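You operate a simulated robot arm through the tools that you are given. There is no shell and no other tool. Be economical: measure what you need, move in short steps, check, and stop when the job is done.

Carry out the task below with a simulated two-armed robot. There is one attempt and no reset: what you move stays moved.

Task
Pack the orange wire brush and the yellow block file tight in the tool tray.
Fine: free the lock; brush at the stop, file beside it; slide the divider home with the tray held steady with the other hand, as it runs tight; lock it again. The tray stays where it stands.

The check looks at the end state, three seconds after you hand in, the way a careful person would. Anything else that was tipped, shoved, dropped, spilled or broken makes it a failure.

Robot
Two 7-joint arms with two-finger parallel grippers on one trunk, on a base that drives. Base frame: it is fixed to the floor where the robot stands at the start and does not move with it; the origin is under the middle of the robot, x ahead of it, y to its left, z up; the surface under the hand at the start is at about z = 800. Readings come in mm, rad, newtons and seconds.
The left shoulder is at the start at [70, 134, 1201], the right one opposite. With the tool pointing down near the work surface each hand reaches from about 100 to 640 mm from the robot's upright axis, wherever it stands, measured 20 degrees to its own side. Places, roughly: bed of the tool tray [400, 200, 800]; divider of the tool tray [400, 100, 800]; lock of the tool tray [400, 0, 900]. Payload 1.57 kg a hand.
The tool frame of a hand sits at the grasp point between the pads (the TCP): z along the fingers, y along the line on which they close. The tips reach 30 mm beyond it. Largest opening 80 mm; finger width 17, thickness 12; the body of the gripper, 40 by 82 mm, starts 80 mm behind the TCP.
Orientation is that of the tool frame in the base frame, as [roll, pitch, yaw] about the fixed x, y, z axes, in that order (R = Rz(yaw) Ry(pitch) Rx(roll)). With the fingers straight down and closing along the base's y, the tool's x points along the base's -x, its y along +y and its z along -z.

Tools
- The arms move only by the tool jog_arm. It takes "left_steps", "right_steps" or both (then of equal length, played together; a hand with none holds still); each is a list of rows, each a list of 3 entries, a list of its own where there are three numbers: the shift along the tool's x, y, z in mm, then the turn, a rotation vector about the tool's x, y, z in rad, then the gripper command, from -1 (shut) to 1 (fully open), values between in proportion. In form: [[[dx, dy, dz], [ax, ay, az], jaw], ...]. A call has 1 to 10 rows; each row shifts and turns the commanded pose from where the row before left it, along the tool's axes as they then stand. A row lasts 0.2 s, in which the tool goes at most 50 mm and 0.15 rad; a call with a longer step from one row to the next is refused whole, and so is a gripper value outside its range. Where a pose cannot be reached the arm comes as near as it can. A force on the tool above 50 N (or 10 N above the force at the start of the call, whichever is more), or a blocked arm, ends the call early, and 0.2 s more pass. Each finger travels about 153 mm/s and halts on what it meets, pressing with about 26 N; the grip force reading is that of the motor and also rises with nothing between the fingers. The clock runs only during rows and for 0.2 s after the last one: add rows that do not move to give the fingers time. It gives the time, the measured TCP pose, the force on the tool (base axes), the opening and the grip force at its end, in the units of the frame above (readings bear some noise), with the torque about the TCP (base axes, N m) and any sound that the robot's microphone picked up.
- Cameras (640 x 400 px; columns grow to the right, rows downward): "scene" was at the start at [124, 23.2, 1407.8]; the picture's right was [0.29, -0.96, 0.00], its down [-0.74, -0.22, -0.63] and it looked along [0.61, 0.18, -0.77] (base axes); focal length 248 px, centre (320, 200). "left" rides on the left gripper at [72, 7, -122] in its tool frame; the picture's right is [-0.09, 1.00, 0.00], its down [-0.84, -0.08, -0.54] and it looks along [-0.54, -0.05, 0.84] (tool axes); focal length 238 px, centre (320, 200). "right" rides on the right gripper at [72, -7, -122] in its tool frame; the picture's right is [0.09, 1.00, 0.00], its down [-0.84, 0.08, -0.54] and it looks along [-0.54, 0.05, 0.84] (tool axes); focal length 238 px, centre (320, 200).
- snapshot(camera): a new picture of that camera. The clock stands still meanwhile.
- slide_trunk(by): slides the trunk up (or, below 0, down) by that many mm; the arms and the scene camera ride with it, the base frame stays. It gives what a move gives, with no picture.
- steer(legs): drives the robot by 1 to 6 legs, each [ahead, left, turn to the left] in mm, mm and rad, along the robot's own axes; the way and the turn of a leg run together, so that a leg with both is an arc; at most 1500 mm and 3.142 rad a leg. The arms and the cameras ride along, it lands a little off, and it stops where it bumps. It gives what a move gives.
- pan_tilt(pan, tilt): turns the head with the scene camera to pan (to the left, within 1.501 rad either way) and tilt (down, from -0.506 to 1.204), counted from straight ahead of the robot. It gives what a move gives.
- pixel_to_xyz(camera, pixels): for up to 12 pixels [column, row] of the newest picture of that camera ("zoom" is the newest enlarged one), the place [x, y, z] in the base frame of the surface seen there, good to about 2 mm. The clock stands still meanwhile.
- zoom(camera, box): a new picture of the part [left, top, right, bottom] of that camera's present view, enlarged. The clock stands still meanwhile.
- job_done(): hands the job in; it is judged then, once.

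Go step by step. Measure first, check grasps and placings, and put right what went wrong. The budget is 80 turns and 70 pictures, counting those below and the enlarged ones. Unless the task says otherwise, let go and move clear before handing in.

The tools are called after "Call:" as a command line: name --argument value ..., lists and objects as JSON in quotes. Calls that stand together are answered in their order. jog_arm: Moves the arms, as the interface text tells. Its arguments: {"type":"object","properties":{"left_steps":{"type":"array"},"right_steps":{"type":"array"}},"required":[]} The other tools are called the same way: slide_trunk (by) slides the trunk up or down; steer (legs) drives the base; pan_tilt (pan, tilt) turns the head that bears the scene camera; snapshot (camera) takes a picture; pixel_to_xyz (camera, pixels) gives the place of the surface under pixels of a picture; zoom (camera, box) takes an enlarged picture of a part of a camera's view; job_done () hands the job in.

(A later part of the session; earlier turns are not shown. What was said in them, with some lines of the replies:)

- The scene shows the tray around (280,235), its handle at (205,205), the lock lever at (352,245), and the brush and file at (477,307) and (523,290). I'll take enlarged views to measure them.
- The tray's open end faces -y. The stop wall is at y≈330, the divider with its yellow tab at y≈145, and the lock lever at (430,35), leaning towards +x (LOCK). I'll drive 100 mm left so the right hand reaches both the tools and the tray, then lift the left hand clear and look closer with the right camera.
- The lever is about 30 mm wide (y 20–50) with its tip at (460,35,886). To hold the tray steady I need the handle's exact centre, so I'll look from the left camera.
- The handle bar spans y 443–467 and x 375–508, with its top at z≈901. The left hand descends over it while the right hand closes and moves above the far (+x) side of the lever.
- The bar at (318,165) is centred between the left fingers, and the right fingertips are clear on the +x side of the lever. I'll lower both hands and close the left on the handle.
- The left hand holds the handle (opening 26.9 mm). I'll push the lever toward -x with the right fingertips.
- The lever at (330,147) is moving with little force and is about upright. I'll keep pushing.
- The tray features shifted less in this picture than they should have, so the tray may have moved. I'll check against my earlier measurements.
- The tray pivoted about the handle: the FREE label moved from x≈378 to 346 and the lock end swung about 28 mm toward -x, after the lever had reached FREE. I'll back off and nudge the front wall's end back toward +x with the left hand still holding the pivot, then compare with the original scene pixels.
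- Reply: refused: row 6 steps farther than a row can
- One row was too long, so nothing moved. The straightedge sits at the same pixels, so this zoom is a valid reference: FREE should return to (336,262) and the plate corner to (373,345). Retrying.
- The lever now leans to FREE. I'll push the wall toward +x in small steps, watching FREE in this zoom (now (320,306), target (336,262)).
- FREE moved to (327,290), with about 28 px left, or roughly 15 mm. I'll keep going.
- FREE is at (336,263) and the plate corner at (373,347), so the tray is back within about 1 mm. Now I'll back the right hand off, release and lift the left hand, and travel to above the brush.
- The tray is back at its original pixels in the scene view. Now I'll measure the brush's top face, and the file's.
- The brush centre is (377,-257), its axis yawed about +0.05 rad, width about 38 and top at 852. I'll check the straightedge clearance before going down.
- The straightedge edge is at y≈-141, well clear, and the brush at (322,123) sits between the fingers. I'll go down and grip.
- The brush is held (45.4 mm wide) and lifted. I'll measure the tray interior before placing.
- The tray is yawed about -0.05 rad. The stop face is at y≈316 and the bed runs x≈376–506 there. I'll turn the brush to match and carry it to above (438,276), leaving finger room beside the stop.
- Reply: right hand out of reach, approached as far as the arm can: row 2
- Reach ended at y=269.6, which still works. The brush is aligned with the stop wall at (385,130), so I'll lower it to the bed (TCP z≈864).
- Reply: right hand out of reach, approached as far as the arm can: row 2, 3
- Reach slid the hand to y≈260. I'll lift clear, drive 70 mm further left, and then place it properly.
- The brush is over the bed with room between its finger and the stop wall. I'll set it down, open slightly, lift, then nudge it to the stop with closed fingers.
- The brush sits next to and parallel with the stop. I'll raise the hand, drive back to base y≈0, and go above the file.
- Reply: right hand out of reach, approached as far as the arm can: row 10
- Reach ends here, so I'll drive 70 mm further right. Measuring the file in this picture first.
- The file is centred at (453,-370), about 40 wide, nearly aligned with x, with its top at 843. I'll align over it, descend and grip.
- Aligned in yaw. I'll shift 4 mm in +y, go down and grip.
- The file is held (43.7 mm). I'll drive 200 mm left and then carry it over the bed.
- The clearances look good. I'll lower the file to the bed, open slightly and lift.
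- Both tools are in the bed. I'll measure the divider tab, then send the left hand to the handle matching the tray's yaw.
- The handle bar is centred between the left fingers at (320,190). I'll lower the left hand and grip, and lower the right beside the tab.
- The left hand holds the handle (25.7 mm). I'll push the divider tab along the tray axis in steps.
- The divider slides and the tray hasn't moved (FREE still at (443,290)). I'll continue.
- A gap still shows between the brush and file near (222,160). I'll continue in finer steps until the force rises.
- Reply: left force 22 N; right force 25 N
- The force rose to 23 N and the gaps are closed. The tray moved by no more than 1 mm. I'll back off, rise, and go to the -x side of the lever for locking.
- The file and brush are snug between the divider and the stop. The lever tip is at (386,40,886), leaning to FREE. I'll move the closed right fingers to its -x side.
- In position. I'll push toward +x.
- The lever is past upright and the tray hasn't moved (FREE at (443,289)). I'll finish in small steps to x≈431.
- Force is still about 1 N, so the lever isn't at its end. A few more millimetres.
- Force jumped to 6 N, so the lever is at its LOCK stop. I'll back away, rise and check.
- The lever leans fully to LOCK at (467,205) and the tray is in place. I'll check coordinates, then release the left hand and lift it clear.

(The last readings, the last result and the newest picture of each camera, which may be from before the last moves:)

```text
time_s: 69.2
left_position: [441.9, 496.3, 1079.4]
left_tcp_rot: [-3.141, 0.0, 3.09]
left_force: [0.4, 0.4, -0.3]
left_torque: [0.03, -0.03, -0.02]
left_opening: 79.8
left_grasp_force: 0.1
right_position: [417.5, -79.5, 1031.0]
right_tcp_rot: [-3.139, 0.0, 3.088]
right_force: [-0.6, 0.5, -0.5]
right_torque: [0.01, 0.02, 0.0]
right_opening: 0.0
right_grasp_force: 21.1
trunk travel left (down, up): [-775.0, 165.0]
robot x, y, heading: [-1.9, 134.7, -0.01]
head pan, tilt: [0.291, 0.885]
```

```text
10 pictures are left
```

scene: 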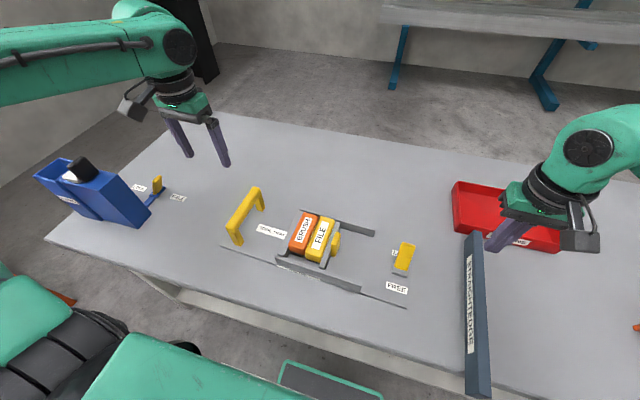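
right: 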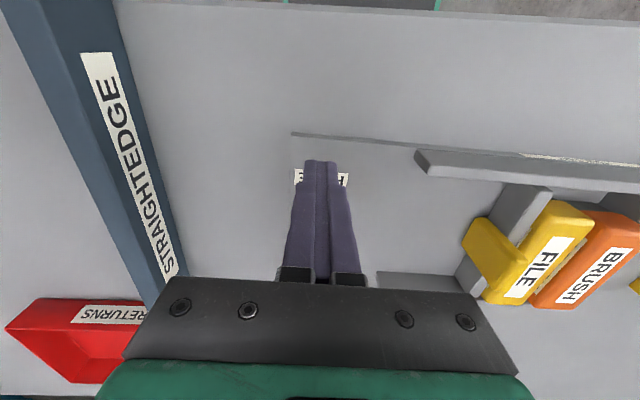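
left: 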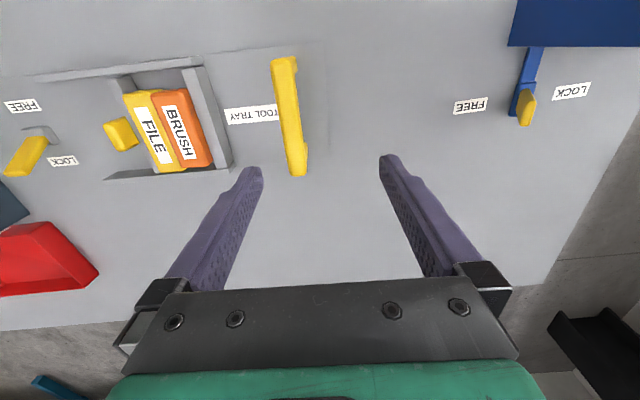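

Call:
zoom --camera "left" --box '[90, 50, 250, 190]'

Call:
zoom --camera "scene" --box '[270, 200, 350, 280]'

Call:
pixel_to_xyz --camera "left" --pixels '[[320, 60], [325, 140], [285, 62], [300, 172], [285, 110]]'

```text
2.86 times, centred on (170, 120) of left
```

zoom: 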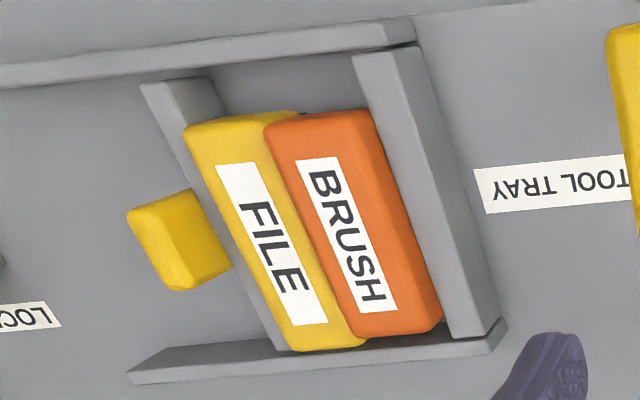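

```text
5.00 times, centred on (310, 240) of scene
```

zoom: 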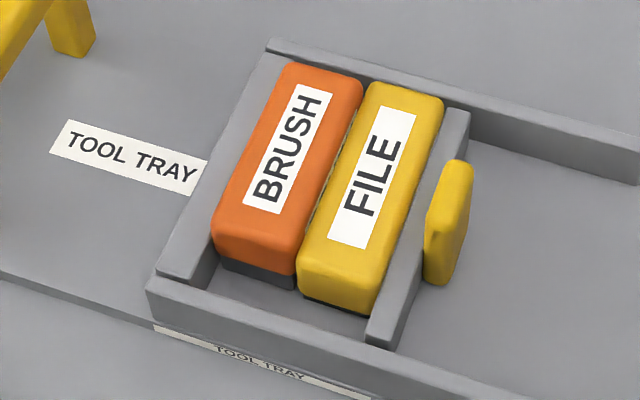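

```text
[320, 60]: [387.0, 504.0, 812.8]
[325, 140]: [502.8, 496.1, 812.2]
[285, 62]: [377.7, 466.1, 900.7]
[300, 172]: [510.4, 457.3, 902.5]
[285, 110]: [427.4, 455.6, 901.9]
```

The brush is against the stop, the file is snug beside it, the divider is tight on the file and the lever is at LOCK. The tray is within about 1–2 mm of where it stood and both hands are clear, so I'm handing in.

Call:
job_done

```text
The job is handed in.
```

I packed the brush and file tight in the tool tray: brush at the stop, file beside it, divider home against the file, and the lock lever back at LOCK.

The tray didn't stay put the whole time. When I freed the lock, its lock end swung about 28 mm. I pushed it back, and my last measurements put it within about 1–2 mm of where it started. I saw nothing else disturbed.
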